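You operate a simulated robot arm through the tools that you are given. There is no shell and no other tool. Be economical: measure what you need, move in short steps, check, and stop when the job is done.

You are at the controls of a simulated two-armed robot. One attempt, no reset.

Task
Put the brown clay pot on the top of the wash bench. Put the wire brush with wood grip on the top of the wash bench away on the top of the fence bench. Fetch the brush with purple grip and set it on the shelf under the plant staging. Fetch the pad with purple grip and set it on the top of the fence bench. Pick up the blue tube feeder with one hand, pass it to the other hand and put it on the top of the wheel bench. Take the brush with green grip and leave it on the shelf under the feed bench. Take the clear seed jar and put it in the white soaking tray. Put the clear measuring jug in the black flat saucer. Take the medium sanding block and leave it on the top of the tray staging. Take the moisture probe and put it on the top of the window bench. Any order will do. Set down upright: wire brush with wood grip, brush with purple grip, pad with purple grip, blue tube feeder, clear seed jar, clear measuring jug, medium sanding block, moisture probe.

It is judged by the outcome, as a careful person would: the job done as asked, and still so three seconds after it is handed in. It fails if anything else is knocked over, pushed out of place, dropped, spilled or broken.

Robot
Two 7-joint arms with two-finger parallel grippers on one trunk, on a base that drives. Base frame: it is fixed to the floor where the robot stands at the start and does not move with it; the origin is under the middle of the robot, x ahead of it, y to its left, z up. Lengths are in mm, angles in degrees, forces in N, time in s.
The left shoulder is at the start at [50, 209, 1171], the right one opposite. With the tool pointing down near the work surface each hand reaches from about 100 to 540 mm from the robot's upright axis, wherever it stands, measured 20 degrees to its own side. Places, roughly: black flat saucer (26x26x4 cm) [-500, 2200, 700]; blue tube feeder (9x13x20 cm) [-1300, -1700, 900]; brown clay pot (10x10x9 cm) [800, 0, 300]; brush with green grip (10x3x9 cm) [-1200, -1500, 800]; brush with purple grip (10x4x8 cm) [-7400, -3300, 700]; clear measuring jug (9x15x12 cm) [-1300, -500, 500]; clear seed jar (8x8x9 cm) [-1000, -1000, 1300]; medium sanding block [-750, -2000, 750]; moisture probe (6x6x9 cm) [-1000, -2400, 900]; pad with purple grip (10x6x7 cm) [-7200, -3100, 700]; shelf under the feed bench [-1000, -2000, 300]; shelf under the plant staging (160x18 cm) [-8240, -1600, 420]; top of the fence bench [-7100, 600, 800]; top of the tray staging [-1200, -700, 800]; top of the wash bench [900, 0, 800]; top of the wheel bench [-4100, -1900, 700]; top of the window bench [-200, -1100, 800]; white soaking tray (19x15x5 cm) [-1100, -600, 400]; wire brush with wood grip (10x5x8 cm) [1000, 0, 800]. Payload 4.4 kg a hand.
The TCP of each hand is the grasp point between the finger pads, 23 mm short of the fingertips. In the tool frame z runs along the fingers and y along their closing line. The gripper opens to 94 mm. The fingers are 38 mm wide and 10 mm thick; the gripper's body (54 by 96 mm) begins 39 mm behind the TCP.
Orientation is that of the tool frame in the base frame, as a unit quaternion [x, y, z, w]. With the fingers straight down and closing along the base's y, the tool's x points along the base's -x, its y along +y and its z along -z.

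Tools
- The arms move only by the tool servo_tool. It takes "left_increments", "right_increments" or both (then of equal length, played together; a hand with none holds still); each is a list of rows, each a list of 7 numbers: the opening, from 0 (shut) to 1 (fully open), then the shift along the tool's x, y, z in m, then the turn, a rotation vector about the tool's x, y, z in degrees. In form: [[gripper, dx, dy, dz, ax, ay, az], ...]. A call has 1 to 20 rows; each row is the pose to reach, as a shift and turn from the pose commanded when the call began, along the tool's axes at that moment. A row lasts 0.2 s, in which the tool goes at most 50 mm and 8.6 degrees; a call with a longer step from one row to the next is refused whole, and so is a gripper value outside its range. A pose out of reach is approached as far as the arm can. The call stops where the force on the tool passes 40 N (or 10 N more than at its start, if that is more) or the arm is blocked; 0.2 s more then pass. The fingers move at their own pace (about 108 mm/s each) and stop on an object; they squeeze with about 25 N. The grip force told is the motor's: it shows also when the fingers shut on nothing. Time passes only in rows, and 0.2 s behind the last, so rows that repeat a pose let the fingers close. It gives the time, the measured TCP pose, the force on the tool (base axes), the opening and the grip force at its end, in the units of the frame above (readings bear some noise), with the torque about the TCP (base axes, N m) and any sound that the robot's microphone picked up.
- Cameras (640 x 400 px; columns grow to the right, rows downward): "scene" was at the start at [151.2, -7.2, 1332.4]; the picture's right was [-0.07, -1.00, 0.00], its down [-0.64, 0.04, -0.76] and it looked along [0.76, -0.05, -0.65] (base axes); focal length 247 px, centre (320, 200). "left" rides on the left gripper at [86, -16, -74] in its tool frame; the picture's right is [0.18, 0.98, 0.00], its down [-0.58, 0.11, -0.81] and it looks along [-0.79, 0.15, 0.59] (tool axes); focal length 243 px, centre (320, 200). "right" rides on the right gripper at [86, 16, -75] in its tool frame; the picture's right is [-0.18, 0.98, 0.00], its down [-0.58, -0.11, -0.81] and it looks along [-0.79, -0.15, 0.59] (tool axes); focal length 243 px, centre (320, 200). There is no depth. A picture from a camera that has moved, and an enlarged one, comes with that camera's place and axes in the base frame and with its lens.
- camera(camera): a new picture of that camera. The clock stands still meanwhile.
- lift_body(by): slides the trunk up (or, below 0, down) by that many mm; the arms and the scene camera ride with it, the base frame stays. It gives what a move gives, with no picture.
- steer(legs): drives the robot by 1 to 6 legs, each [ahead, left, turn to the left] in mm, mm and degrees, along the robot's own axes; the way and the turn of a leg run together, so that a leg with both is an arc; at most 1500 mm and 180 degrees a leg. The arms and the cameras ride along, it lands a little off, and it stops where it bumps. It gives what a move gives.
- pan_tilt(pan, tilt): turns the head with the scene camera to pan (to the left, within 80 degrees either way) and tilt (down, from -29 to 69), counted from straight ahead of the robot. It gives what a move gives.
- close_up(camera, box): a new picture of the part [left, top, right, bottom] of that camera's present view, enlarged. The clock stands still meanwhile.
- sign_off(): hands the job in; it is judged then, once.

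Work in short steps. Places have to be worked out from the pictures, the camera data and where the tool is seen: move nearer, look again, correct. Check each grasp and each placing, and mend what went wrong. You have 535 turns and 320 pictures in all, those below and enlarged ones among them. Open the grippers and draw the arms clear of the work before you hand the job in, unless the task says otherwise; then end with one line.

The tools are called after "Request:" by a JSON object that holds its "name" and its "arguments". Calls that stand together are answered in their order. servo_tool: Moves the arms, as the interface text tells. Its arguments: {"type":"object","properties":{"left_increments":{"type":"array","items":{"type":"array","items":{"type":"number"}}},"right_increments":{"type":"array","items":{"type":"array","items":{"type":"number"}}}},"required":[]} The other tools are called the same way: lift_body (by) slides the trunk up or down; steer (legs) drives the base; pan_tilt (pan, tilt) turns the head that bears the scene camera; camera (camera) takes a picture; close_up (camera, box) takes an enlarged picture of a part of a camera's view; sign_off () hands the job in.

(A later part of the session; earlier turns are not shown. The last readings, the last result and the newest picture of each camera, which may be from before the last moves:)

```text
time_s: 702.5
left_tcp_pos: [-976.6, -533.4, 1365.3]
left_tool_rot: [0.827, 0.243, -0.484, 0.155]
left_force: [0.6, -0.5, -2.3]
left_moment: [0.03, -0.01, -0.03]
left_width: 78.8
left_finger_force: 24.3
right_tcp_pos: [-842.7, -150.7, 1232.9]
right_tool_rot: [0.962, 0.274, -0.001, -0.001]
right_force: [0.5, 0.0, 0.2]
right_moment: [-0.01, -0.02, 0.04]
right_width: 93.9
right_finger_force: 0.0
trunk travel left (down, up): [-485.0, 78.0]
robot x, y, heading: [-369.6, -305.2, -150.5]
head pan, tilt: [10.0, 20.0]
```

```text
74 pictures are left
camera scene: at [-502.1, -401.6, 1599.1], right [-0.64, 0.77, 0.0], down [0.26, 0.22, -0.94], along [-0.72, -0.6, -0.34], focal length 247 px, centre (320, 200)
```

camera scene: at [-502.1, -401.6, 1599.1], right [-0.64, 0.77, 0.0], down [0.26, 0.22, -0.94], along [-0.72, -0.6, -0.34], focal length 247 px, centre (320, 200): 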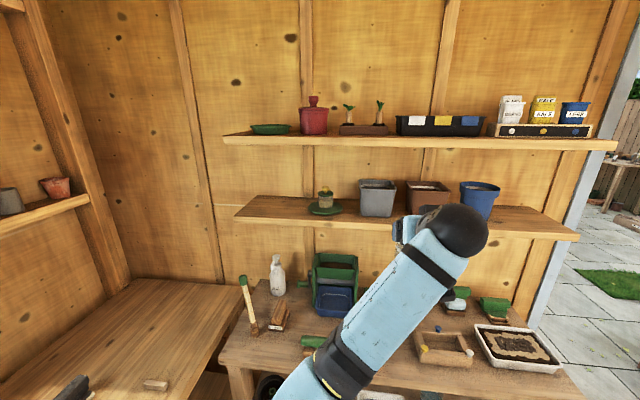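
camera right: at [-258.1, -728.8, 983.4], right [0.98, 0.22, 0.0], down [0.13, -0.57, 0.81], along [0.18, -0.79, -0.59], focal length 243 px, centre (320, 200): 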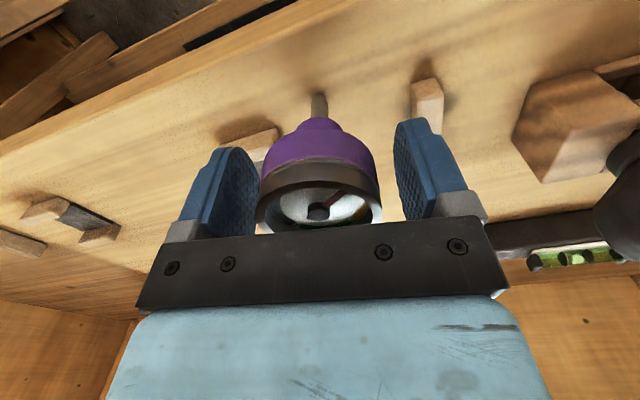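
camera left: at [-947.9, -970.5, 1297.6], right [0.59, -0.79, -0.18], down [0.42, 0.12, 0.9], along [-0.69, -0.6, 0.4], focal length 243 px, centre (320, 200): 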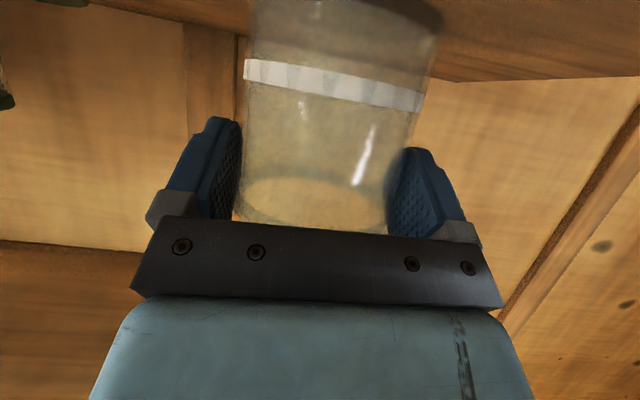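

Left hand is now near the middle (lat −100). I lower the trunk 390.

Request:
{"name": "lift_body", "arguments": {"by": -390}}

Request:
{"name": "pan_tilt", "arguments": {"pan": -5, "tilt": 25}}

Request:
{"name": "camera", "arguments": {"camera": "scene"}}

Request:
{"name": "camera", "arguments": {"camera": "left"}}

```text
time_s: 706.2
left_tcp_pos: [-977.1, -531.8, 974.8]
left_tool_rot: [0.826, 0.243, -0.483, 0.156]
left_force: [-0.5, 0.3, -0.4]
left_moment: [-0.02, 0.03, -0.02]
left_width: 78.9
left_finger_force: 25.4
right_tcp_pos: [-842.4, -149.6, 842.1]
right_tool_rot: [0.962, 0.274, -0.001, 0.001]
right_force: [0.7, 0.5, -0.9]
right_moment: [0.0, -0.03, -0.01]
right_width: 94.0
right_finger_force: 0.1
trunk travel left (down, up): [-95.0, 468.0]
robot x, y, heading: [-371.9, -305.5, -149.9]
head pan, tilt: [10.0, 20.0]
```

```text
time_s: 707.0
left_tcp_pos: [-977.6, -533.4, 975.6]
left_tool_rot: [0.827, 0.242, -0.483, 0.154]
left_force: [-0.4, -0.5, -0.8]
left_moment: [0.0, 0.01, 0.0]
left_width: 78.9
left_finger_force: 24.8
right_tcp_pos: [-841.4, -150.1, 841.4]
right_tool_rot: [0.962, 0.274, -0.001, 0.001]
right_force: [-0.7, -0.2, -0.2]
right_moment: [-0.01, 0.0, 0.0]
right_width: 93.9
right_finger_force: 0.1
trunk travel left (down, up): [-95.0, 468.0]
robot x, y, heading: [-371.6, -305.9, -149.9]
head pan, tilt: [-5.0, 25.0]
```

```text
73 pictures are left
camera scene: at [-514.7, -379.9, 1201.0], right [-0.42, 0.91, 0.0], down [0.38, 0.18, -0.91], along [-0.82, -0.38, -0.42], focal length 247 px, centre (320, 200)
```

scene: 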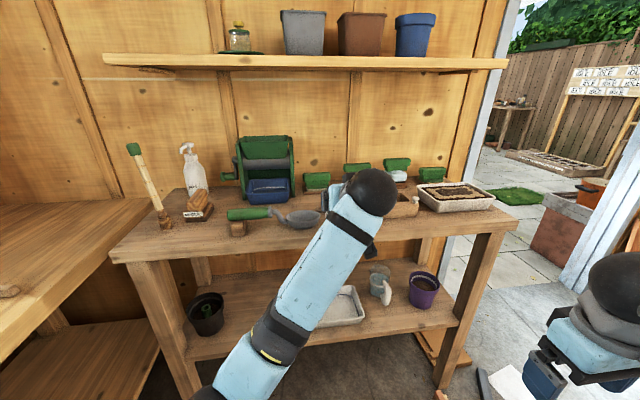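

```text
72 pictures are left
camera left: at [-895.3, -460.0, 933.2], right [0.62, -0.77, -0.14], down [0.4, 0.16, 0.9], along [-0.68, -0.61, 0.41], focal length 243 px, centre (320, 200)
```

left: 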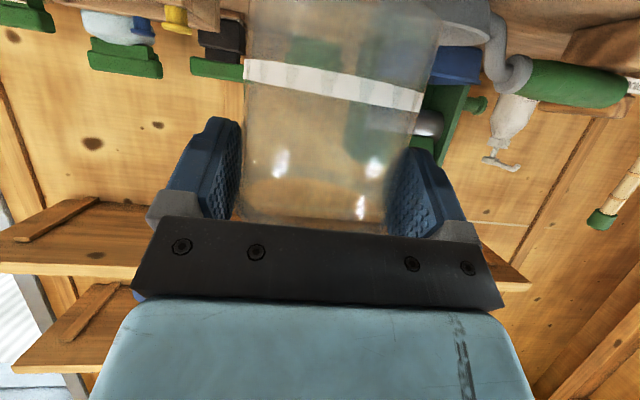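

Jar is between spoon and box. I drive 95 ahead, then lower until it stands.

Request:
{"name": "steer", "arguments": {"legs": [[95, 0, 0]]}}

Request:
{"name": "servo_tool", "arguments": {"left_increments": [[0, 0.026, 0, 0.0145, 0, 0, 0], [0, 0.035, 0, 0.0194, 0, 0, 0], [0, 0.0394, 0, 0.0218, 0, 0, 0], [0, 0.0438, 0, 0.0243, 0, 0, 0], [0, 0.048, 0, 0.0267, 0, 0, 0], [0, 0.0525, 0, 0.0291, 0, 0, 0], [0, 0.057, 0, 0.0315, 0, 0, 0]]}}

Request:
{"name": "camera", "arguments": {"camera": "left"}}

```text
time_s: 708.1
left_tcp_pos: [-1058.3, -579.4, 973.8]
left_tool_rot: [0.827, 0.243, -0.483, 0.155]
left_force: [0.5, -0.3, -1.0]
left_moment: [0.01, 0.01, -0.01]
left_width: 78.8
left_finger_force: 24.7
right_tcp_pos: [-925.1, -197.2, 843.5]
right_tool_rot: [0.962, 0.274, -0.001, 0.0]
right_force: [0.6, 0.6, -0.4]
right_moment: [-0.01, 0.03, -0.02]
right_width: 94.0
right_finger_force: 0.0
trunk travel left (down, up): [-95.0, 468.0]
robot x, y, heading: [-452.2, -351.2, -150.1]
head pan, tilt: [-5.0, 25.0]
```

```text
time_s: 709.9
left_tcp_pos: [-1062.2, -624.5, 932.0]
left_tool_rot: [0.804, 0.247, -0.503, 0.195]
left_force: [-1.5, 1.6, 10.8]
left_moment: [-0.05, -0.03, -0.04]
left_width: 77.3
left_finger_force: 25.2
right_tcp_pos: [-924.0, -196.3, 842.3]
right_tool_rot: [0.962, 0.274, -0.003, 0.001]
right_force: [0.3, 1.1, -0.3]
right_moment: [-0.01, -0.03, 0.01]
right_width: 94.0
right_finger_force: 0.0
trunk travel left (down, up): [-95.0, 468.0]
robot x, y, heading: [-454.5, -353.5, -150.2]
head pan, tilt: [-5.0, 25.0]
stopped in row 7 (left hand): the arm was blocked; the commanded pose is now the measured one
```

```text
71 pictures are left
camera left: at [-985.4, -552.0, 881.9], right [0.65, -0.75, -0.1], down [0.42, 0.25, 0.87], along [-0.63, -0.61, 0.48], focal length 243 px, centre (320, 200)
```

left: 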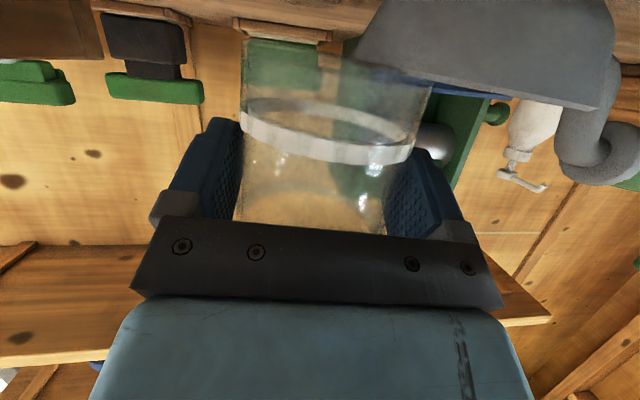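

The arm was blocked and drifted 45 mm sideways toward the spoon. I raise it 45 mm immediately and look at the arm.

Request:
{"name": "servo_tool", "arguments": {"left_increments": [[0, -0.02, 0, -0.011, 0, 0, 0], [0, -0.039, 0, -0.022, 0, 0, 0]]}}

Request:
{"name": "camera", "arguments": {"camera": "scene"}}

```text
time_s: 710.7
left_tcp_pos: [-1059.8, -654.1, 955.5]
left_tool_rot: [0.802, 0.254, -0.491, 0.227]
left_force: [0.2, 0.2, -0.1]
left_moment: [0.0, -0.02, 0.01]
left_width: 77.0
left_finger_force: 25.0
right_tcp_pos: [-925.0, -196.8, 841.7]
right_tool_rot: [0.962, 0.274, -0.003, 0.001]
right_force: [-1.0, 0.3, 0.3]
right_moment: [-0.01, -0.01, 0.01]
right_width: 93.9
right_finger_force: 0.0
trunk travel left (down, up): [-95.0, 468.0]
robot x, y, heading: [-452.2, -356.1, -150.3]
head pan, tilt: [-5.0, 25.0]
stopped in row 2 (left hand): the arm was blocked; the commanded pose is now the measured one
```

```text
70 pictures are left
camera scene: at [-596.4, -427.2, 1200.9], right [-0.42, 0.91, 0.0], down [0.38, 0.18, -0.91], along [-0.82, -0.38, -0.42], focal length 247 px, centre (320, 200)
```

scene: 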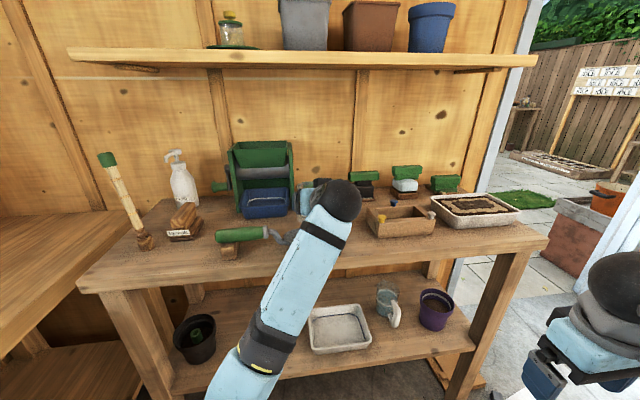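

The low left forearm is resting against the staging's front edge. I raise the trunk 140 to free it, then carry the jar to the free front-left area instead, where the arm posture is natural.

Request:
{"name": "lift_body", "arguments": {"by": 140}}

Request:
{"name": "steer", "arguments": {"legs": [[-150, 0, 0]]}}

Request:
{"name": "camera", "arguments": {"camera": "scene"}}

```text
time_s: 712.4
left_tcp_pos: [-1059.1, -653.3, 1095.7]
left_tool_rot: [0.803, 0.253, -0.49, 0.226]
left_force: [0.7, 0.2, -0.2]
left_moment: [-0.01, -0.01, 0.0]
left_width: 77.0
left_finger_force: 25.0
right_tcp_pos: [-923.9, -198.3, 982.2]
right_tool_rot: [0.962, 0.274, -0.002, 0.0]
right_force: [0.6, 0.0, 0.1]
right_moment: [0.0, 0.02, 0.06]
right_width: 94.0
right_finger_force: 0.1
trunk travel left (down, up): [-235.0, 328.0]
robot x, y, heading: [-452.7, -354.0, -149.8]
head pan, tilt: [-5.0, 25.0]
```

```text
time_s: 713.7
left_tcp_pos: [-929.0, -581.5, 1098.4]
left_tool_rot: [0.803, 0.254, -0.491, 0.226]
left_force: [-0.5, -1.2, -0.3]
left_moment: [0.03, 0.0, 0.02]
left_width: 77.0
left_finger_force: 24.5
right_tcp_pos: [-796.3, -122.8, 981.7]
right_tool_rot: [0.962, 0.275, -0.003, 0.001]
right_force: [0.9, -0.5, 0.2]
right_moment: [-0.02, 0.02, 0.02]
right_width: 94.2
right_finger_force: 0.0
trunk travel left (down, up): [-235.0, 328.0]
robot x, y, heading: [-323.3, -280.5, -149.9]
head pan, tilt: [-5.0, 25.0]
```

```text
69 pictures are left
camera scene: at [-466.3, -352.4, 1341.1], right [-0.42, 0.91, 0.0], down [0.38, 0.18, -0.91], along [-0.82, -0.38, -0.42], focal length 247 px, centre (320, 200)
```

scene: 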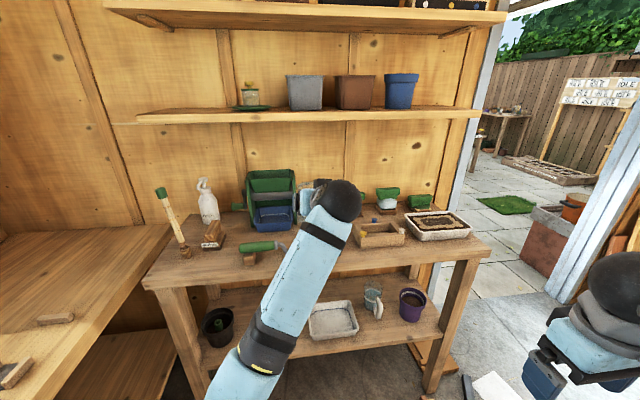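

I move the left hand left 320 mm in the air and trim its roll/yaw so the jar is upright again.

Request:
{"name": "servo_tool", "arguments": {"left_increments": [[0, 0.0126, 0.036, -0.002, 1.5, 0.6, 0], [0, 0.025, 0.072, -0.004, 3, 1.2, 0], [0, 0.038, 0.108, -0.006, 4.6, 1.9, -0.2], [0, 0.05, 0.144, -0.008, 6.1, 2.5, -0.3], [0, 0.063, 0.18, -0.01, 7.7, 3.1, -0.4], [0, 0.075, 0.215, -0.012, 9.2, 3.7, -0.5], [0, 0.088, 0.251, -0.014, 10.7, 4.4, -0.6], [0, 0.1, 0.287, -0.016, 12.3, 5, -0.7], [0, 0.113, 0.323, -0.018, 13.8, 5.6, -0.8]]}}

Request:
{"name": "camera", "arguments": {"camera": "scene"}}

```text
time_s: 715.7
left_tcp_pos: [-669.5, -798.1, 1037.1]
left_tool_rot: [0.845, 0.208, -0.48, 0.111]
left_force: [0.6, 0.1, -0.5]
left_moment: [-0.01, 0.0, -0.03]
left_width: 77.1
left_finger_force: 25.3
right_tcp_pos: [-795.9, -123.9, 982.7]
right_tool_rot: [0.961, 0.275, -0.003, 0.001]
right_force: [1.1, -0.2, 0.5]
right_moment: [-0.01, 0.02, 0.0]
right_width: 94.0
right_finger_force: 0.1
trunk travel left (down, up): [-235.0, 328.0]
robot x, y, heading: [-320.4, -276.5, -150.0]
head pan, tilt: [-5.0, 25.0]
```

```text
68 pictures are left
camera scene: at [-466.4, -353.6, 1341.1], right [-0.42, 0.91, 0.0], down [0.38, 0.18, -0.91], along [-0.82, -0.38, -0.42], focal length 247 px, centre (320, 200)
```

scene: 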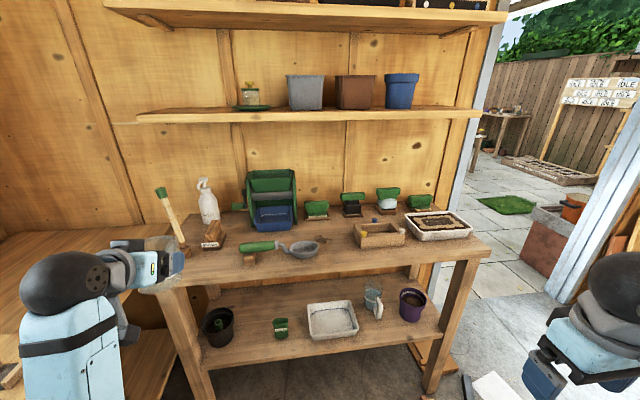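

The staging items are untouched. The jar is aligned with the front-left spot; I drive 200 ahead.

Request:
{"name": "steer", "arguments": {"legs": [[200, 0, 0]]}}

Request:
{"name": "camera", "arguments": {"camera": "left"}}

Request:
{"name": "pan_tilt", "arguments": {"pan": 15, "tilt": 35}}

Request:
{"name": "camera", "arguments": {"camera": "scene"}}

```text
time_s: 717.3
left_tcp_pos: [-841.9, -899.7, 1038.6]
left_tool_rot: [0.845, 0.211, -0.479, 0.113]
left_force: [-0.4, -0.2, -1.3]
left_moment: [0.01, 0.0, 0.01]
left_width: 76.9
left_finger_force: 24.9
right_tcp_pos: [-971.4, -226.8, 982.0]
right_tool_rot: [0.961, 0.277, -0.003, 0.0]
right_force: [0.5, 0.2, 0.3]
right_moment: [0.0, -0.01, 0.02]
right_width: 93.9
right_finger_force: 0.0
trunk travel left (down, up): [-235.0, 328.0]
robot x, y, heading: [-499.8, -380.3, -149.6]
head pan, tilt: [-5.0, 25.0]
```

```text
67 pictures are left
camera left: at [-752.6, -833.7, 1000.1], right [0.54, -0.82, -0.17], down [0.4, 0.08, 0.91], along [-0.74, -0.56, 0.37], focal length 243 px, centre (320, 200)
```

left: 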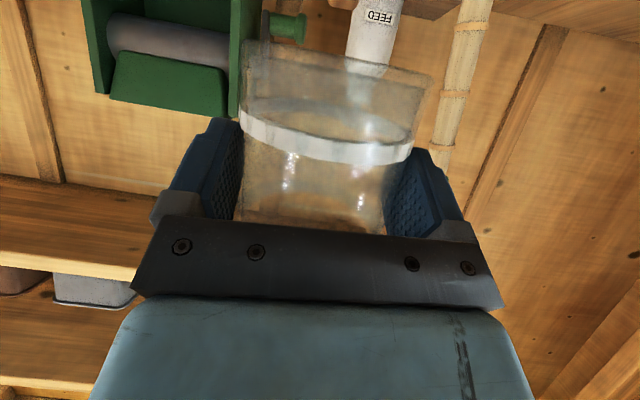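

```text
time_s: 718.2
left_tcp_pos: [-840.8, -900.4, 1038.1]
left_tool_rot: [0.844, 0.21, -0.48, 0.113]
left_force: [-0.3, 0.0, -1.1]
left_moment: [0.0, 0.0, 0.04]
left_width: 77.1
left_finger_force: 25.1
right_tcp_pos: [-970.3, -227.5, 982.3]
right_tool_rot: [0.961, 0.278, -0.002, 0.001]
right_force: [0.1, 0.2, 0.3]
right_moment: [0.01, 0.0, 0.04]
right_width: 94.1
right_finger_force: 0.1
trunk travel left (down, up): [-235.0, 328.0]
robot x, y, heading: [-499.6, -378.5, -149.5]
head pan, tilt: [15.0, 35.0]
```

```text
66 pictures are left
camera scene: at [-618.5, -477.2, 1325.3], right [-0.71, 0.7, 0.0], down [0.4, 0.41, -0.82], along [-0.58, -0.58, -0.57], focal length 247 px, centre (320, 200)
```

scene: 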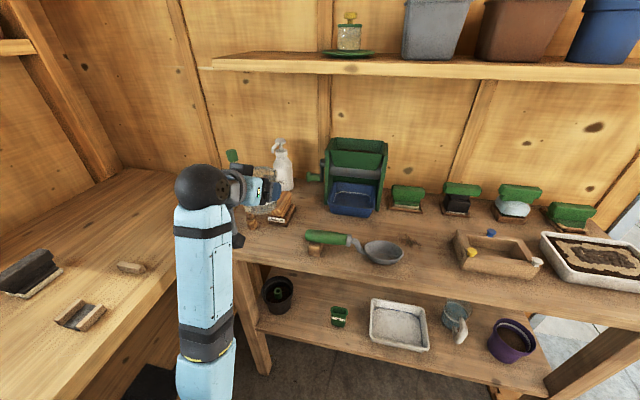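

Clear below. I lower the jar onto the staging top in steps.

Request:
{"name": "servo_tool", "arguments": {"left_increments": [[0, 0.034, 0, 0.0205, 0, 0, 0], [0, 0.069, 0.001, 0.041, 0, 0, 0], [0, 0.081, 0.001, 0.049, 0, 0, 0], [0, 0.086, 0.001, 0.0515, 0, 0, 0], [0, 0.09, 0.001, 0.054, 0, 0, 0], [0, 0.094, 0.001, 0.0565, 0, 0, 0], [0, 0.098, 0.001, 0.059, 0, 0, 0], [0, 0.102, 0.001, 0.0615, 0, 0, 0], [0, 0.106, 0.001, 0.064, 0, 0, 0]]}}

Request:
{"name": "close_up", "arguments": {"camera": "scene", "box": [160, 130, 360, 280]}}

```text
time_s: 718.9
left_tcp_pos: [-866.0, -910.4, 1052.8]
left_tool_rot: [0.796, 0.2, -0.557, 0.125]
left_force: [0.4, -0.3, -0.3]
left_moment: [0.0, 0.01, 0.02]
left_width: 76.7
left_finger_force: 24.9
right_tcp_pos: [-969.8, -226.3, 981.6]
right_tool_rot: [0.961, 0.276, -0.003, 0.001]
right_force: [1.2, -0.3, 0.6]
right_moment: [-0.01, 0.01, 0.0]
right_width: 94.1
right_finger_force: 0.1
trunk travel left (down, up): [-235.0, 328.0]
robot x, y, heading: [-497.1, -380.5, -149.7]
head pan, tilt: [15.0, 35.0]
stopped in row 3 (left hand): the arm was blocked; the commanded pose is now the measured one
```

```text
2.67 times, centred on (260, 205) of scene
camera zoom: at [-618.5, -477.3, 1325.0], right [-0.71, 0.7, 0.0], down [0.4, 0.41, -0.82], along [-0.58, -0.58, -0.57], focal length 659 px, centre (480, 187)
```

zoom: 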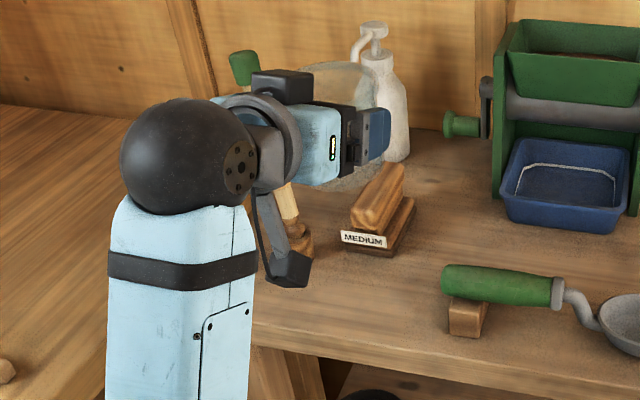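

The left arm's elbow has flipped into an awkward low posture. I back off 350, raise the trunk, and extend the arm forward-left to restore a natural elbow position.

Request:
{"name": "steer", "arguments": {"legs": [[-350, 0, 0]]}}

Request:
{"name": "lift_body", "arguments": {"by": 200}}

Request:
{"name": "servo_tool", "arguments": {"left_increments": [[0, 0, 0.01, 0.02, 0, 2, 0], [0, 0, 0.02, 0.05, 0, 4, 0], [0, 0, 0.03, 0.08, 0, 6, 0], [0, 0, 0.04, 0.11, 0, 8, 0], [0, 0, 0.05, 0.14, 0, 9, 0], [0, 0, 0.06, 0.17, 0, 9, 0], [0, 0, 0.06, 0.2, 0, 9, 0]]}}

Request:
{"name": "pan_tilt", "arguments": {"pan": 25, "tilt": 30}}

Request:
{"name": "camera", "arguments": {"camera": "scene"}}

```text
time_s: 721.1
left_tcp_pos: [-566.5, -734.3, 1053.1]
left_tool_rot: [0.795, 0.201, -0.558, 0.126]
left_force: [0.3, -0.3, -1.1]
left_moment: [0.0, -0.01, -0.03]
left_width: 76.7
left_finger_force: 25.2
right_tcp_pos: [-669.8, -49.9, 983.0]
right_tool_rot: [0.961, 0.276, -0.003, 0.0]
right_force: [0.0, 1.4, 0.0]
right_moment: [0.0, 0.01, 0.0]
right_width: 94.0
right_finger_force: 0.1
trunk travel left (down, up): [-235.0, 328.0]
robot x, y, heading: [-200.7, -208.6, -150.0]
head pan, tilt: [15.0, 35.0]
```

```text
time_s: 723.3
left_tcp_pos: [-567.5, -734.3, 1252.4]
left_tool_rot: [0.797, 0.202, -0.556, 0.126]
left_force: [0.3, -0.8, -1.1]
left_moment: [0.0, 0.02, -0.01]
left_width: 76.6
left_finger_force: 24.5
right_tcp_pos: [-670.0, -51.4, 1182.5]
right_tool_rot: [0.961, 0.277, -0.003, 0.0]
right_force: [0.4, -1.3, 0.9]
right_moment: [-0.02, 0.0, 0.01]
right_width: 94.0
right_finger_force: 0.1
trunk travel left (down, up): [-435.0, 128.0]
robot x, y, heading: [-198.4, -205.7, -149.8]
head pan, tilt: [15.0, 35.0]
```

```text
time_s: 724.9
left_tcp_pos: [-708.1, -875.2, 1179.0]
left_tool_rot: [0.837, 0.211, -0.493, 0.11]
left_force: [0.3, 0.3, -0.1]
left_moment: [-0.01, -0.01, -0.01]
left_width: 76.8
left_finger_force: 24.8
right_tcp_pos: [-671.4, -52.6, 1181.9]
right_tool_rot: [0.961, 0.276, -0.002, 0.001]
right_force: [0.2, -0.8, -0.7]
right_moment: [0.01, -0.01, 0.02]
right_width: 93.9
right_finger_force: 0.1
trunk travel left (down, up): [-435.0, 128.0]
robot x, y, heading: [-197.6, -204.0, -149.8]
head pan, tilt: [15.0, 35.0]
```

```text
time_s: 725.6
left_tcp_pos: [-706.2, -874.3, 1180.6]
left_tool_rot: [0.838, 0.211, -0.492, 0.11]
left_force: [-0.2, -0.6, -1.0]
left_moment: [0.0, -0.02, 0.01]
left_width: 76.6
left_finger_force: 25.0
right_tcp_pos: [-670.9, -51.0, 1182.0]
right_tool_rot: [0.961, 0.276, -0.002, 0.001]
right_force: [-0.3, 0.4, 0.5]
right_moment: [0.01, 0.0, -0.01]
right_width: 93.8
right_finger_force: 0.1
trunk travel left (down, up): [-435.0, 128.0]
robot x, y, heading: [-200.1, -208.1, -149.7]
head pan, tilt: [25.0, 30.0]
```

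```text
64 pictures are left
camera scene: at [-308.8, -314.3, 1533.0], right [-0.82, 0.57, 0.0], down [0.29, 0.41, -0.87], along [-0.49, -0.71, -0.5], focal length 247 px, centre (320, 200)
```

scene: 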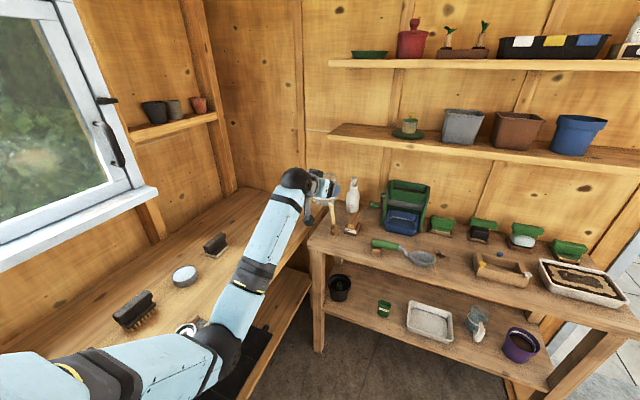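

The elbow hangs low over the window bench edge near the probe. I strafe right 100 at once, then raise the hand to shoulder height so the elbow swings out normally, and look.

Request:
{"name": "steer", "arguments": {"legs": [[0, -100, 0]]}}

Request:
{"name": "servo_tool", "arguments": {"left_increments": [[0, -0.035, 0, -0.021, 0, 0, 0], [0, -0.07, 0, -0.042, 0, 0, 0], [0, -0.105, 0, -0.063, 0, 0, 0], [0, -0.14, 0, -0.084, 0, 0, 0]]}}

Request:
{"name": "camera", "arguments": {"camera": "scene"}}

```text
time_s: 727.1
left_tcp_pos: [-757.9, -787.7, 1180.1]
left_tool_rot: [0.837, 0.211, -0.492, 0.11]
left_force: [0.5, 0.0, 0.6]
left_moment: [-0.01, -0.04, -0.01]
left_width: 76.8
left_finger_force: 25.2
right_tcp_pos: [-720.7, 35.1, 1182.5]
right_tool_rot: [0.961, 0.276, -0.003, 0.001]
right_force: [-0.8, 0.1, -0.1]
right_moment: [0.02, -0.02, 0.01]
right_width: 93.9
right_finger_force: 0.1
trunk travel left (down, up): [-435.0, 128.0]
robot x, y, heading: [-246.7, -120.6, -150.0]
head pan, tilt: [25.0, 30.0]
```

```text
time_s: 728.1
left_tcp_pos: [-753.3, -787.7, 1344.0]
left_tool_rot: [0.837, 0.211, -0.493, 0.11]
left_force: [0.1, -0.1, 0.3]
left_moment: [0.0, 0.01, 0.02]
left_width: 76.7
left_finger_force: 25.1
right_tcp_pos: [-722.3, 35.8, 1182.4]
right_tool_rot: [0.961, 0.278, -0.002, 0.001]
right_force: [-0.2, -0.1, -0.1]
right_moment: [-0.01, -0.02, 0.01]
right_width: 94.0
right_finger_force: 0.1
trunk travel left (down, up): [-435.0, 128.0]
robot x, y, heading: [-245.5, -121.0, -149.7]
head pan, tilt: [25.0, 30.0]
```

```text
63 pictures are left
camera scene: at [-359.1, -227.1, 1533.0], right [-0.82, 0.57, 0.0], down [0.29, 0.41, -0.87], along [-0.49, -0.71, -0.5], focal length 247 px, centre (320, 200)
```

scene: 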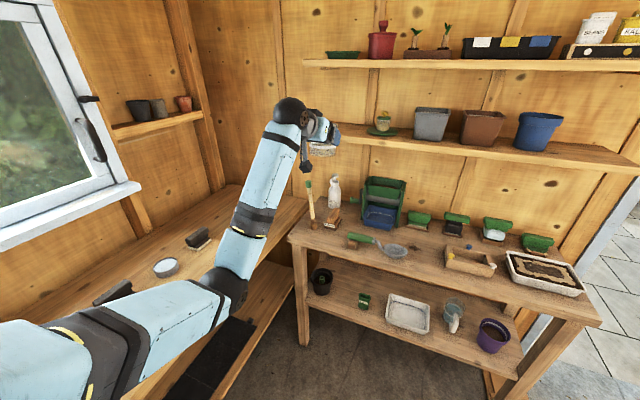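

The elbow is now in the free aisle. I lower the trunk 370 here (jar in front of the staging edge).

Request:
{"name": "lift_body", "arguments": {"by": -370}}

Request:
{"name": "steer", "arguments": {"legs": [[132, 0, 0]]}}

Request:
{"name": "camera", "arguments": {"camera": "scene"}}

```text
time_s: 731.7
left_tcp_pos: [-753.5, -787.1, 973.7]
left_tool_rot: [0.838, 0.211, -0.492, 0.11]
left_force: [0.2, -0.4, -0.7]
left_moment: [-0.02, -0.04, 0.01]
left_width: 76.4
left_finger_force: 25.3
right_tcp_pos: [-720.1, 36.6, 813.0]
right_tool_rot: [0.961, 0.276, -0.002, 0.001]
right_force: [0.5, 0.1, -0.3]
right_moment: [-0.02, 0.0, 0.01]
right_width: 94.2
right_finger_force: 0.1
trunk travel left (down, up): [-65.0, 498.0]
robot x, y, heading: [-246.2, -119.3, -149.8]
head pan, tilt: [25.0, 30.0]
```

```text
time_s: 733.0
left_tcp_pos: [-867.5, -854.4, 972.5]
left_tool_rot: [0.838, 0.211, -0.492, 0.109]
left_force: [0.3, 0.2, -0.4]
left_moment: [0.02, -0.01, 0.0]
left_width: 76.6
left_finger_force: 25.5
right_tcp_pos: [-836.5, -31.5, 812.1]
right_tool_rot: [0.961, 0.277, -0.001, 0.001]
right_force: [-0.3, -0.7, -0.1]
right_moment: [0.01, 0.0, 0.02]
right_width: 93.9
right_finger_force: 0.1
trunk travel left (down, up): [-65.0, 498.0]
robot x, y, heading: [-364.3, -182.9, -150.0]
head pan, tilt: [25.0, 30.0]
```

```text
62 pictures are left
camera scene: at [-473.9, -294.6, 1162.9], right [-0.82, 0.57, 0.0], down [0.29, 0.41, -0.87], along [-0.49, -0.71, -0.5], focal length 247 px, centre (320, 200)
```

scene: 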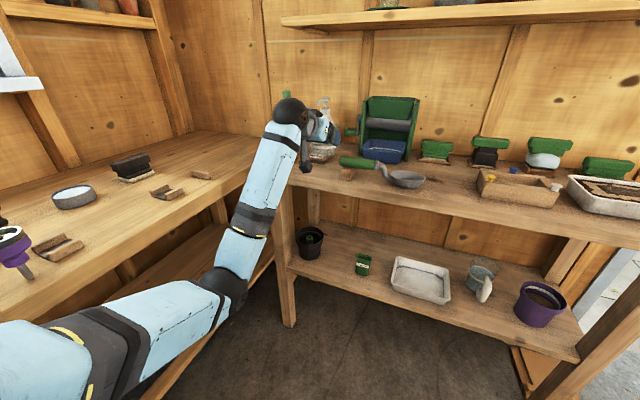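

Probe still stands, jar is over the free front area. I lower the trunk 40, then the arm in small steps to contact.

Request:
{"name": "lift_body", "arguments": {"by": -38}}

Request:
{"name": "servo_tool", "arguments": {"left_increments": [[0, 0.0034, 0, 0.002, 0, 0, 0], [0, 0.0068, 0, 0.004, 0, 0, 0], [0, 0.0103, 0, 0.006, 0, 0, 0], [0, 0.0137, 0, 0.008, 0, 0, 0], [0, 0.0172, 0, 0.01, 0, 0, 0], [0, 0.0206, 0, 0.012, 0, 0, 0]]}}

Request:
{"name": "close_up", "arguments": {"camera": "scene", "box": [250, 80, 450, 220]}}

```text
time_s: 733.9
left_tcp_pos: [-867.2, -854.1, 936.5]
left_tool_rot: [0.838, 0.21, -0.492, 0.109]
left_force: [-0.1, 0.7, -0.6]
left_moment: [0.01, 0.01, -0.04]
left_width: 76.4
left_finger_force: 25.4
right_tcp_pos: [-835.0, -31.4, 773.4]
right_tool_rot: [0.961, 0.276, -0.003, 0.0]
right_force: [0.0, -0.1, 0.3]
right_moment: [-0.01, 0.01, -0.02]
right_width: 94.1
right_finger_force: 0.0
trunk travel left (down, up): [-27.0, 536.0]
robot x, y, heading: [-362.0, -183.3, -149.9]
head pan, tilt: [25.0, 30.0]
```

```text
time_s: 735.2
left_tcp_pos: [-868.4, -852.7, 910.3]
left_tool_rot: [0.837, 0.211, -0.492, 0.109]
left_force: [-0.6, 0.3, -1.0]
left_moment: [-0.01, 0.03, -0.02]
left_width: 76.4
left_finger_force: 25.1
right_tcp_pos: [-836.1, -31.9, 774.0]
right_tool_rot: [0.961, 0.277, -0.003, 0.0]
right_force: [0.1, 0.2, 0.0]
right_moment: [0.03, -0.04, 0.01]
right_width: 94.1
right_finger_force: 0.0
trunk travel left (down, up): [-27.0, 536.0]
robot x, y, heading: [-362.8, -185.4, -149.8]
head pan, tilt: [25.0, 30.0]
```

```text
2.86 times, centred on (350, 150) of scene
camera zoom: at [-473.5, -294.4, 1125.0], right [-0.82, 0.57, 0.0], down [0.29, 0.41, -0.87], along [-0.49, -0.71, -0.5], focal length 706 px, centre (234, 343)
```

zoom: 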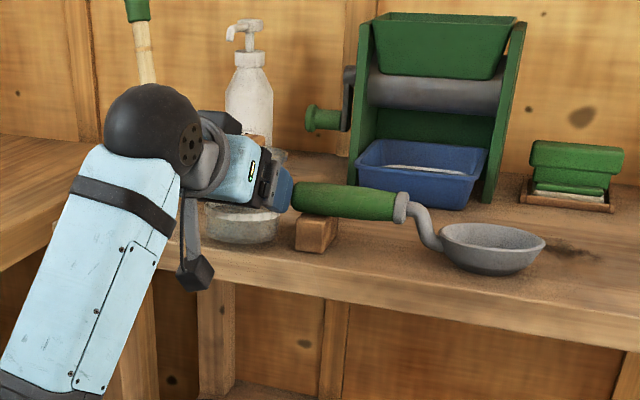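

Not yet touching. A few more small steps.

Request:
{"name": "servo_tool", "arguments": {"left_increments": [[0, 0.0026, 0, 0.0015, 0, 0, 0], [0, 0.0052, 0, 0.003, 0, 0, 0], [0, 0.0078, 0, 0.0045, 0, 0, 0], [0, 0.0104, 0, 0.006, 0, 0, 0], [0, 0.013, 0, 0.0075, 0, 0, 0], [0, 0.0155, 0, 0.009, 0, 0, 0], [0, 0.018, 0, 0.0105, 0, 0, 0]]}}

```text
time_s: 736.9
left_tcp_pos: [-866.0, -852.5, 894.2]
left_tool_rot: [0.837, 0.21, -0.494, 0.11]
left_force: [0.4, -0.5, 21.5]
left_moment: [-0.59, -0.11, 0.0]
left_width: 72.2
left_finger_force: 24.8
right_tcp_pos: [-834.1, -30.1, 774.2]
right_tool_rot: [0.961, 0.277, -0.003, 0.002]
right_force: [-0.6, 0.8, -1.1]
right_moment: [0.0, -0.03, 0.02]
right_width: 93.8
right_finger_force: 0.0
trunk travel left (down, up): [-27.0, 536.0]
robot x, y, heading: [-361.1, -185.1, -150.0]
head pan, tilt: [25.0, 30.0]
```

Jar stands (21 N). I open gently and withdraw straight back by driving the base.

Request:
{"name": "servo_tool", "arguments": {"left_increments": [[0.82, 0, 0, 0, 0, 0, 0], [0.9, 0, 0, 0, 0, 0, 0], [1, 0, 0, 0, 0, 0, 0], [1, 0, 0, 0, 0, 0, 0]]}}

Request:
{"name": "camera", "arguments": {"camera": "left"}}

```text
time_s: 737.9
left_tcp_pos: [-868.1, -853.5, 890.1]
left_tool_rot: [0.837, 0.211, -0.492, 0.11]
left_force: [0.6, -1.5, -2.0]
left_moment: [-0.06, -0.1, 0.03]
left_width: 92.9
left_finger_force: 0.1
right_tcp_pos: [-835.0, -31.7, 773.9]
right_tool_rot: [0.961, 0.277, -0.002, 0.0]
right_force: [0.1, 0.3, -0.4]
right_moment: [0.0, 0.02, 0.03]
right_width: 94.1
right_finger_force: 0.0
trunk travel left (down, up): [-27.0, 536.0]
robot x, y, heading: [-363.8, -184.2, -149.9]
head pan, tilt: [25.0, 30.0]
```

```text
60 pictures are left
camera left: at [-779.9, -788.2, 849.9], right [0.53, -0.83, -0.18], down [0.43, 0.08, 0.9], along [-0.73, -0.56, 0.39], focal length 243 px, centre (320, 200)
```

left: 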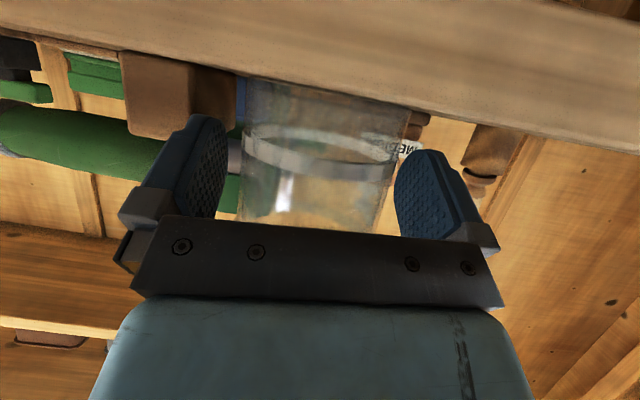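

Free on both sides. I back off 280.

Request:
{"name": "steer", "arguments": {"legs": [[-280, 0, 0]]}}

Request:
{"name": "pan_tilt", "arguments": {"pan": 10, "tilt": 25}}

Request:
{"name": "camera", "arguments": {"camera": "scene"}}

```text
time_s: 739.8
left_tcp_pos: [-625.9, -716.3, 890.4]
left_tool_rot: [0.837, 0.212, -0.492, 0.11]
left_force: [-0.1, -0.3, 0.4]
left_moment: [-0.03, 0.02, 0.02]
left_width: 94.0
left_finger_force: 0.0
right_tcp_pos: [-597.1, 105.8, 775.3]
right_tool_rot: [0.96, 0.279, -0.002, 0.0]
right_force: [-0.6, 1.0, -0.1]
right_moment: [-0.03, -0.03, 0.04]
right_width: 94.0
right_finger_force: 0.0
trunk travel left (down, up): [-27.0, 536.0]
robot x, y, heading: [-121.7, -43.5, -149.3]
head pan, tilt: [25.0, 30.0]
```

```text
time_s: 740.6
left_tcp_pos: [-626.0, -715.4, 890.7]
left_tool_rot: [0.837, 0.213, -0.491, 0.11]
left_force: [0.3, -0.5, -0.1]
left_moment: [-0.01, -0.01, -0.01]
left_width: 93.9
left_finger_force: 0.0
right_tcp_pos: [-596.0, 105.4, 774.1]
right_tool_rot: [0.96, 0.279, -0.003, 0.0]
right_force: [-0.2, 0.4, -1.4]
right_moment: [0.0, 0.01, -0.02]
right_width: 93.9
right_finger_force: 0.0
trunk travel left (down, up): [-27.0, 536.0]
robot x, y, heading: [-123.6, -44.3, -149.5]
head pan, tilt: [10.0, 25.0]
```

```text
59 pictures are left
camera scene: at [-253.0, -140.3, 1133.0], right [-0.65, 0.76, 0.0], down [0.32, 0.27, -0.91], along [-0.69, -0.59, -0.42], focal length 247 px, centre (320, 200)
```

scene: 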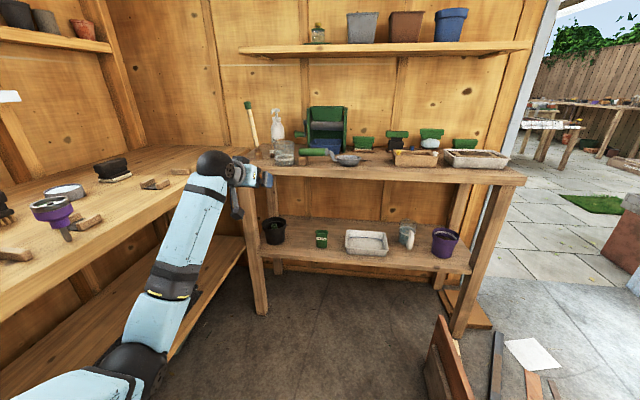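

The jar stands safely on the staging. I'll re-grasp it top-down with the right hand. First I raise the trunk 330 and return the left hand to pointing down, clear of things.

Request:
{"name": "lift_body", "arguments": {"by": 330}}

Request:
{"name": "servo_tool", "arguments": {"left_increments": [[1, -0.02, 0, -0.012, 0, 8, 0], [1, -0.04, 0, -0.024, 0, 16, 0], [1, -0.06, 0, -0.036, 0, 24, 0], [1, -0.06, 0, -0.06, 0, 32, 0], [1, -0.06, 0, -0.09, 0, 40, 0], [1, -0.06, 0, -0.12, 0, 48, 0], [1, -0.06, 0, -0.15, 0, 56, 0], [1, -0.06, 0, -0.18, 0, 59, 0]]}}

Request:
{"name": "steer", "arguments": {"legs": [[0, 170, -0.5], [400, 0, 0]]}}

Request:
{"name": "camera", "arguments": {"camera": "scene"}}

```text
time_s: 743.8
left_tcp_pos: [-626.6, -715.3, 1219.3]
left_tool_rot: [0.837, 0.213, -0.491, 0.11]
left_force: [-0.9, 1.4, 0.1]
left_moment: [-0.02, -0.02, -0.02]
left_width: 94.3
left_finger_force: 0.0
right_tcp_pos: [-596.9, 105.2, 1103.1]
right_tool_rot: [0.96, 0.28, -0.003, 0.001]
right_force: [1.0, -0.4, 0.4]
right_moment: [-0.01, 0.01, -0.01]
right_width: 94.0
right_finger_force: 0.1
trunk travel left (down, up): [-357.0, 206.0]
robot x, y, heading: [-125.1, -46.5, -149.5]
head pan, tilt: [10.0, 25.0]
```

```text
time_s: 745.6
left_tcp_pos: [-508.2, -661.1, 1361.7]
left_tool_rot: [0.971, 0.24, -0.017, -0.008]
left_force: [-0.6, 0.4, 0.1]
left_moment: [0.01, 0.0, 0.02]
left_width: 94.0
left_finger_force: 0.0
right_tcp_pos: [-594.8, 107.5, 1104.9]
right_tool_rot: [0.96, 0.279, -0.002, 0.0]
right_force: [-0.4, 0.6, -0.4]
right_moment: [0.01, 0.01, 0.01]
right_width: 94.1
right_finger_force: 0.1
trunk travel left (down, up): [-357.0, 206.0]
robot x, y, heading: [-124.8, -46.2, -149.5]
head pan, tilt: [10.0, 25.0]
```

```text
time_s: 749.8
left_tcp_pos: [-771.3, -1006.4, 1360.9]
left_tool_rot: [0.971, 0.238, -0.017, -0.009]
left_force: [-0.2, -0.7, 0.1]
left_moment: [-0.01, -0.05, 0.03]
left_width: 94.0
left_finger_force: 0.1
right_tcp_pos: [-853.8, -238.5, 1104.3]
right_tool_rot: [0.961, 0.277, -0.003, 0.001]
right_force: [-0.6, 0.3, -0.1]
right_moment: [0.04, 0.0, -0.01]
right_width: 94.3
right_finger_force: 0.1
trunk travel left (down, up): [-357.0, 206.0]
robot x, y, heading: [-381.5, -393.0, -149.6]
head pan, tilt: [10.0, 25.0]
```

```text
58 pictures are left
camera scene: at [-511.3, -486.0, 1463.0], right [-0.65, 0.76, 0.0], down [0.32, 0.27, -0.91], along [-0.69, -0.59, -0.42], focal length 247 px, centre (320, 200)
```

scene: 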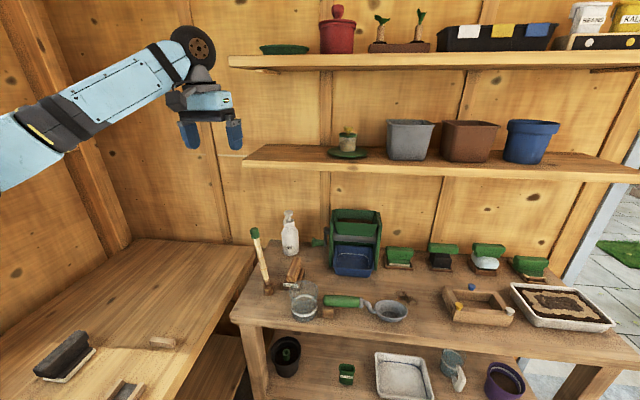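

The left arm's posture is natural again. Jar at ≈[-876, -861]. I drive 130 ahead and bring the right hand across above it.

Request:
{"name": "steer", "arguments": {"legs": [[130, 0, 0]]}}

Request:
{"name": "servo_tool", "arguments": {"right_increments": [[1, -0.017, 0.043, 0, 0, 0, 0], [1, -0.034, 0.086, 0, 0, 0, 0], [1, -0.05, 0.129, 0, 0, 0, 0], [1, -0.067, 0.172, 0, 0, 0, 0], [1, -0.083, 0.215, 0, 0, 0, 0], [1, -0.1, 0.258, 0, 0, 0, 0], [1, -0.117, 0.301, 0, 0, 0, 0], [1, -0.133, 0.344, 0, 0, 0, 0], [1, -0.15, 0.387, 0, 0, 0, 0], [1, -0.167, 0.43, 0, 0, 0, 0], [1, -0.183, 0.473, 0, 0, 0, 0], [1, -0.2, 0.515, 0, 0, 0, 0]]}}

Request:
{"name": "camera", "arguments": {"camera": "right"}}

Request:
{"name": "camera", "arguments": {"camera": "scene"}}

```text
time_s: 751.2
left_tcp_pos: [-874.1, -1066.8, 1359.3]
left_tool_rot: [0.972, 0.236, -0.014, -0.007]
left_force: [0.1, -0.1, 0.7]
left_moment: [-0.03, 0.0, 0.0]
left_width: 93.9
left_finger_force: 0.1
right_tcp_pos: [-962.4, -302.8, 1104.9]
right_tool_rot: [0.96, 0.279, -0.004, 0.002]
right_force: [-0.2, 0.0, -0.1]
right_moment: [-0.02, 0.0, 0.01]
right_width: 93.9
right_finger_force: 0.1
trunk travel left (down, up): [-357.0, 206.0]
robot x, y, heading: [-491.6, -455.1, -149.6]
head pan, tilt: [10.0, 25.0]
stopped in leg 1: the robot was blocked; the commanded pose is now the measured one
```

```text
time_s: 753.8
left_tcp_pos: [-874.6, -1066.5, 1361.0]
left_tool_rot: [0.972, 0.235, -0.015, -0.007]
left_force: [-0.4, -1.1, 0.4]
left_moment: [0.0, -0.03, 0.01]
left_width: 94.0
left_finger_force: 0.1
right_tcp_pos: [-852.7, -845.6, 1107.0]
right_tool_rot: [0.961, 0.278, -0.003, 0.002]
right_force: [0.1, 0.1, 0.6]
right_moment: [-0.03, 0.0, -0.01]
right_width: 93.8
right_finger_force: 0.0
trunk travel left (down, up): [-357.0, 206.0]
robot x, y, heading: [-491.8, -452.5, -149.6]
head pan, tilt: [10.0, 25.0]
```

```text
57 pictures are left
camera right: at [-770.5, -811.9, 1179.0], right [0.37, -0.93, 0.0], down [-0.54, -0.22, 0.81], along [-0.75, -0.3, -0.58], focal length 243 px, centre (320, 200)
```

right: 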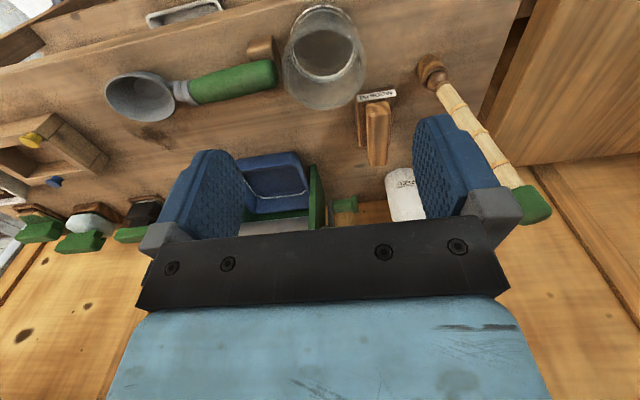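

```text
56 pictures are left
camera scene: at [-616.4, -548.6, 1463.6], right [-0.65, 0.76, 0.0], down [0.32, 0.27, -0.91], along [-0.69, -0.59, -0.42], focal length 247 px, centre (320, 200)
```

scene: 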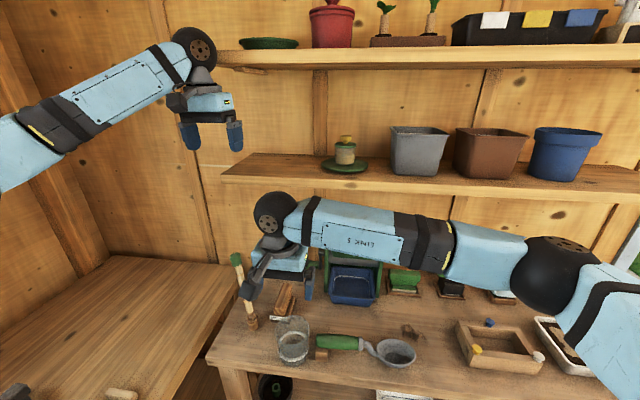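

Both cameras put the jar at [-882, -863]. I retract the left hand a little from the upper shelf and bring the right hand 34 mm forward and down to z≈975.

Request:
{"name": "servo_tool", "arguments": {"right_increments": [[1, -0.017, 0, 0.02, 0, 0, 0], [1, -0.034, -0.001, 0.05, 0, 0, 0], [1, -0.034, -0.001, 0.09, 0, 0, 0], [1, -0.034, -0.001, 0.13, 0, 0, 0]], "left_increments": [[1, 0.03, 0, 0, 0, 0, 0], [1, 0.06, 0, 0, 0, 0, 0], [1, 0.09, 0, 0, 0, 0, 0], [1, 0.12, 0, 0, 0, 0, 0]]}}

Request:
{"name": "camera", "arguments": {"camera": "right"}}

```text
time_s: 754.8
left_tcp_pos: [-772.7, -1012.3, 1356.1]
left_tool_rot: [0.972, 0.236, -0.014, -0.006]
left_force: [-0.1, 0.2, 0.2]
left_moment: [-0.01, 0.04, 0.03]
left_width: 94.1
left_finger_force: 0.0
right_tcp_pos: [-886.6, -863.2, 975.5]
right_tool_rot: [0.96, 0.279, -0.003, 0.001]
right_force: [-1.0, -0.5, 0.6]
right_moment: [-0.01, 0.03, -0.02]
right_width: 94.0
right_finger_force: 0.0
trunk travel left (down, up): [-357.0, 206.0]
robot x, y, heading: [-488.4, -452.6, -149.6]
head pan, tilt: [10.0, 25.0]
```

```text
55 pictures are left
camera right: at [-803.3, -828.9, 1049.1], right [0.37, -0.93, 0.0], down [-0.54, -0.22, 0.81], along [-0.75, -0.3, -0.59], focal length 243 px, centre (320, 200)
```

right: 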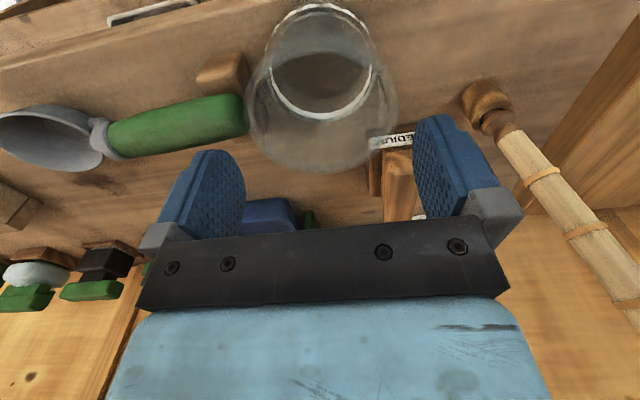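

Rim centred laterally; 10 mm correction backward. I descend to z≈912 around the jar.

Request:
{"name": "servo_tool", "arguments": {"right_increments": [[1, 0.01, 0.002, 0.02, 0, 0, 0], [1, 0.01, 0.002, 0.04, 0, 0, 0], [1, 0.01, 0.002, 0.062, 0, 0, 0]]}}

Request:
{"name": "camera", "arguments": {"camera": "right"}}

```text
time_s: 755.6
left_tcp_pos: [-771.7, -1010.9, 1356.6]
left_tool_rot: [0.972, 0.236, -0.014, -0.006]
left_force: [0.5, -0.5, 0.0]
left_moment: [0.02, 0.04, 0.02]
left_width: 94.0
left_finger_force: 0.1
right_tcp_pos: [-879.5, -859.1, 915.3]
right_tool_rot: [0.961, 0.278, -0.005, 0.003]
right_force: [-3.2, -2.6, 12.8]
right_moment: [0.59, 0.48, 0.29]
right_width: 93.5
right_finger_force: 0.0
trunk travel left (down, up): [-357.0, 206.0]
robot x, y, heading: [-488.8, -454.6, -149.6]
head pan, tilt: [10.0, 25.0]
```

```text
54 pictures are left
camera right: at [-796.0, -825.8, 988.9], right [0.37, -0.93, 0.0], down [-0.54, -0.21, 0.81], along [-0.75, -0.3, -0.58], focal length 243 px, centre (320, 200)
```

right: 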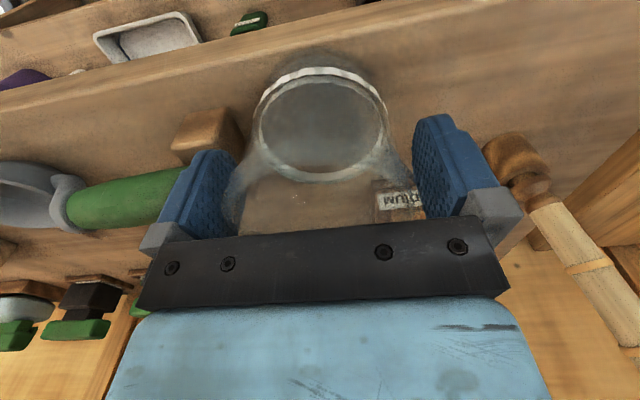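

12 N contact: one finger is grazing the jar's rim. I raise 20 mm, shift 7 mm toward the trowel side, and descend again.

Request:
{"name": "servo_tool", "arguments": {"right_increments": [[1, 0, 0, -0.02, 0, 0, 0], [1, 0, -0.007, -0.022, 0, 0, 0], [1, 0, -0.007, -0.005, 0, 0, 0], [1, 0, -0.007, 0.003, 0, 0, 0]]}}

Request:
{"name": "camera", "arguments": {"camera": "right"}}

```text
time_s: 756.6
left_tcp_pos: [-771.5, -1010.3, 1358.1]
left_tool_rot: [0.972, 0.234, -0.015, -0.006]
left_force: [0.4, -0.7, 0.3]
left_moment: [-0.02, 0.01, 0.01]
left_width: 93.9
left_finger_force: 0.1
right_tcp_pos: [-881.9, -852.5, 914.6]
right_tool_rot: [0.961, 0.278, -0.006, 0.002]
right_force: [-5.9, 0.4, 37.6]
right_moment: [1.8, 1.41, 0.3]
right_width: 94.0
right_finger_force: 0.1
trunk travel left (down, up): [-357.0, 206.0]
robot x, y, heading: [-491.7, -454.0, -149.6]
head pan, tilt: [10.0, 25.0]
```

```text
53 pictures are left
camera right: at [-798.9, -819.2, 988.4], right [0.37, -0.93, 0.0], down [-0.54, -0.21, 0.81], along [-0.75, -0.3, -0.58], focal length 243 px, centre (320, 200)
```

right: 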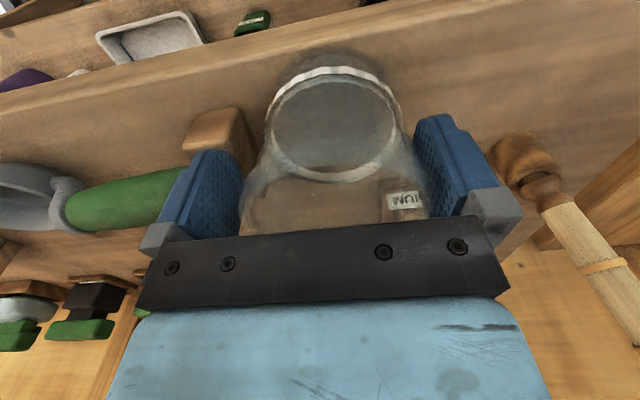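

The moments show the finger pressing on the trowel's rest, not the jar. I rise to z≈926 — enough to grip the jar's upper part — and close there.

Request:
{"name": "servo_tool", "arguments": {"right_increments": [[1, 0, 0.003, -0.008, 0, 0, 0], [1, 0, 0.003, -0.013, 0, 0, 0], [1, 0, 0.003, -0.013, 0, 0, 0]]}}

```text
time_s: 757.4
left_tcp_pos: [-773.3, -1014.1, 1354.4]
left_tool_rot: [0.972, 0.235, -0.013, -0.006]
left_force: [-0.1, -0.2, 0.4]
left_moment: [-0.05, -0.02, -0.03]
left_width: 94.0
left_finger_force: 0.0
right_tcp_pos: [-879.6, -856.6, 922.2]
right_tool_rot: [0.96, 0.279, -0.003, 0.0]
right_force: [0.2, -0.1, 0.5]
right_moment: [0.01, 0.0, 0.01]
right_width: 94.0
right_finger_force: 0.2
trunk travel left (down, up): [-357.0, 206.0]
robot x, y, heading: [-492.9, -455.2, -149.8]
head pan, tilt: [10.0, 25.0]
```

No contact now. I close on the jar.

Request:
{"name": "servo_tool", "arguments": {"right_increments": [[0.9, 0, 0, 0, 0, 0, 0], [0.8, 0, 0, 0, 0, 0, 0], [0.4, 0, 0, 0, 0, 0, 0], [0, 0, 0, 0, 0, 0, 0], [0, 0, 0, 0, 0, 0, 0]]}}

Request:
{"name": "camera", "arguments": {"camera": "right"}}

```text
time_s: 758.6
left_tcp_pos: [-773.0, -1013.5, 1355.0]
left_tool_rot: [0.972, 0.235, -0.013, -0.007]
left_force: [0.5, 0.1, -0.1]
left_moment: [-0.04, -0.01, -0.02]
left_width: 93.9
left_finger_force: 0.0
right_tcp_pos: [-881.7, -856.1, 923.0]
right_tool_rot: [0.96, 0.278, -0.003, 0.001]
right_force: [0.6, -0.3, 1.8]
right_moment: [0.14, -0.02, -0.08]
right_width: 74.6
right_finger_force: 25.4
trunk travel left (down, up): [-357.0, 206.0]
robot x, y, heading: [-490.5, -455.6, -149.4]
head pan, tilt: [10.0, 25.0]
```

```text
52 pictures are left
camera right: at [-797.7, -823.0, 996.7], right [0.37, -0.93, 0.0], down [-0.55, -0.22, 0.81], along [-0.75, -0.3, -0.59], focal length 243 px, centre (320, 200)
```

right: 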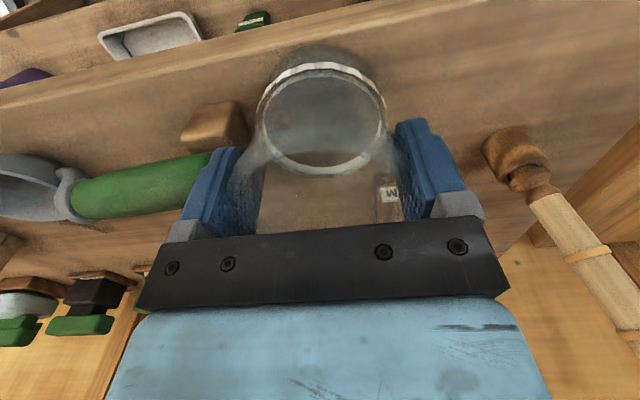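

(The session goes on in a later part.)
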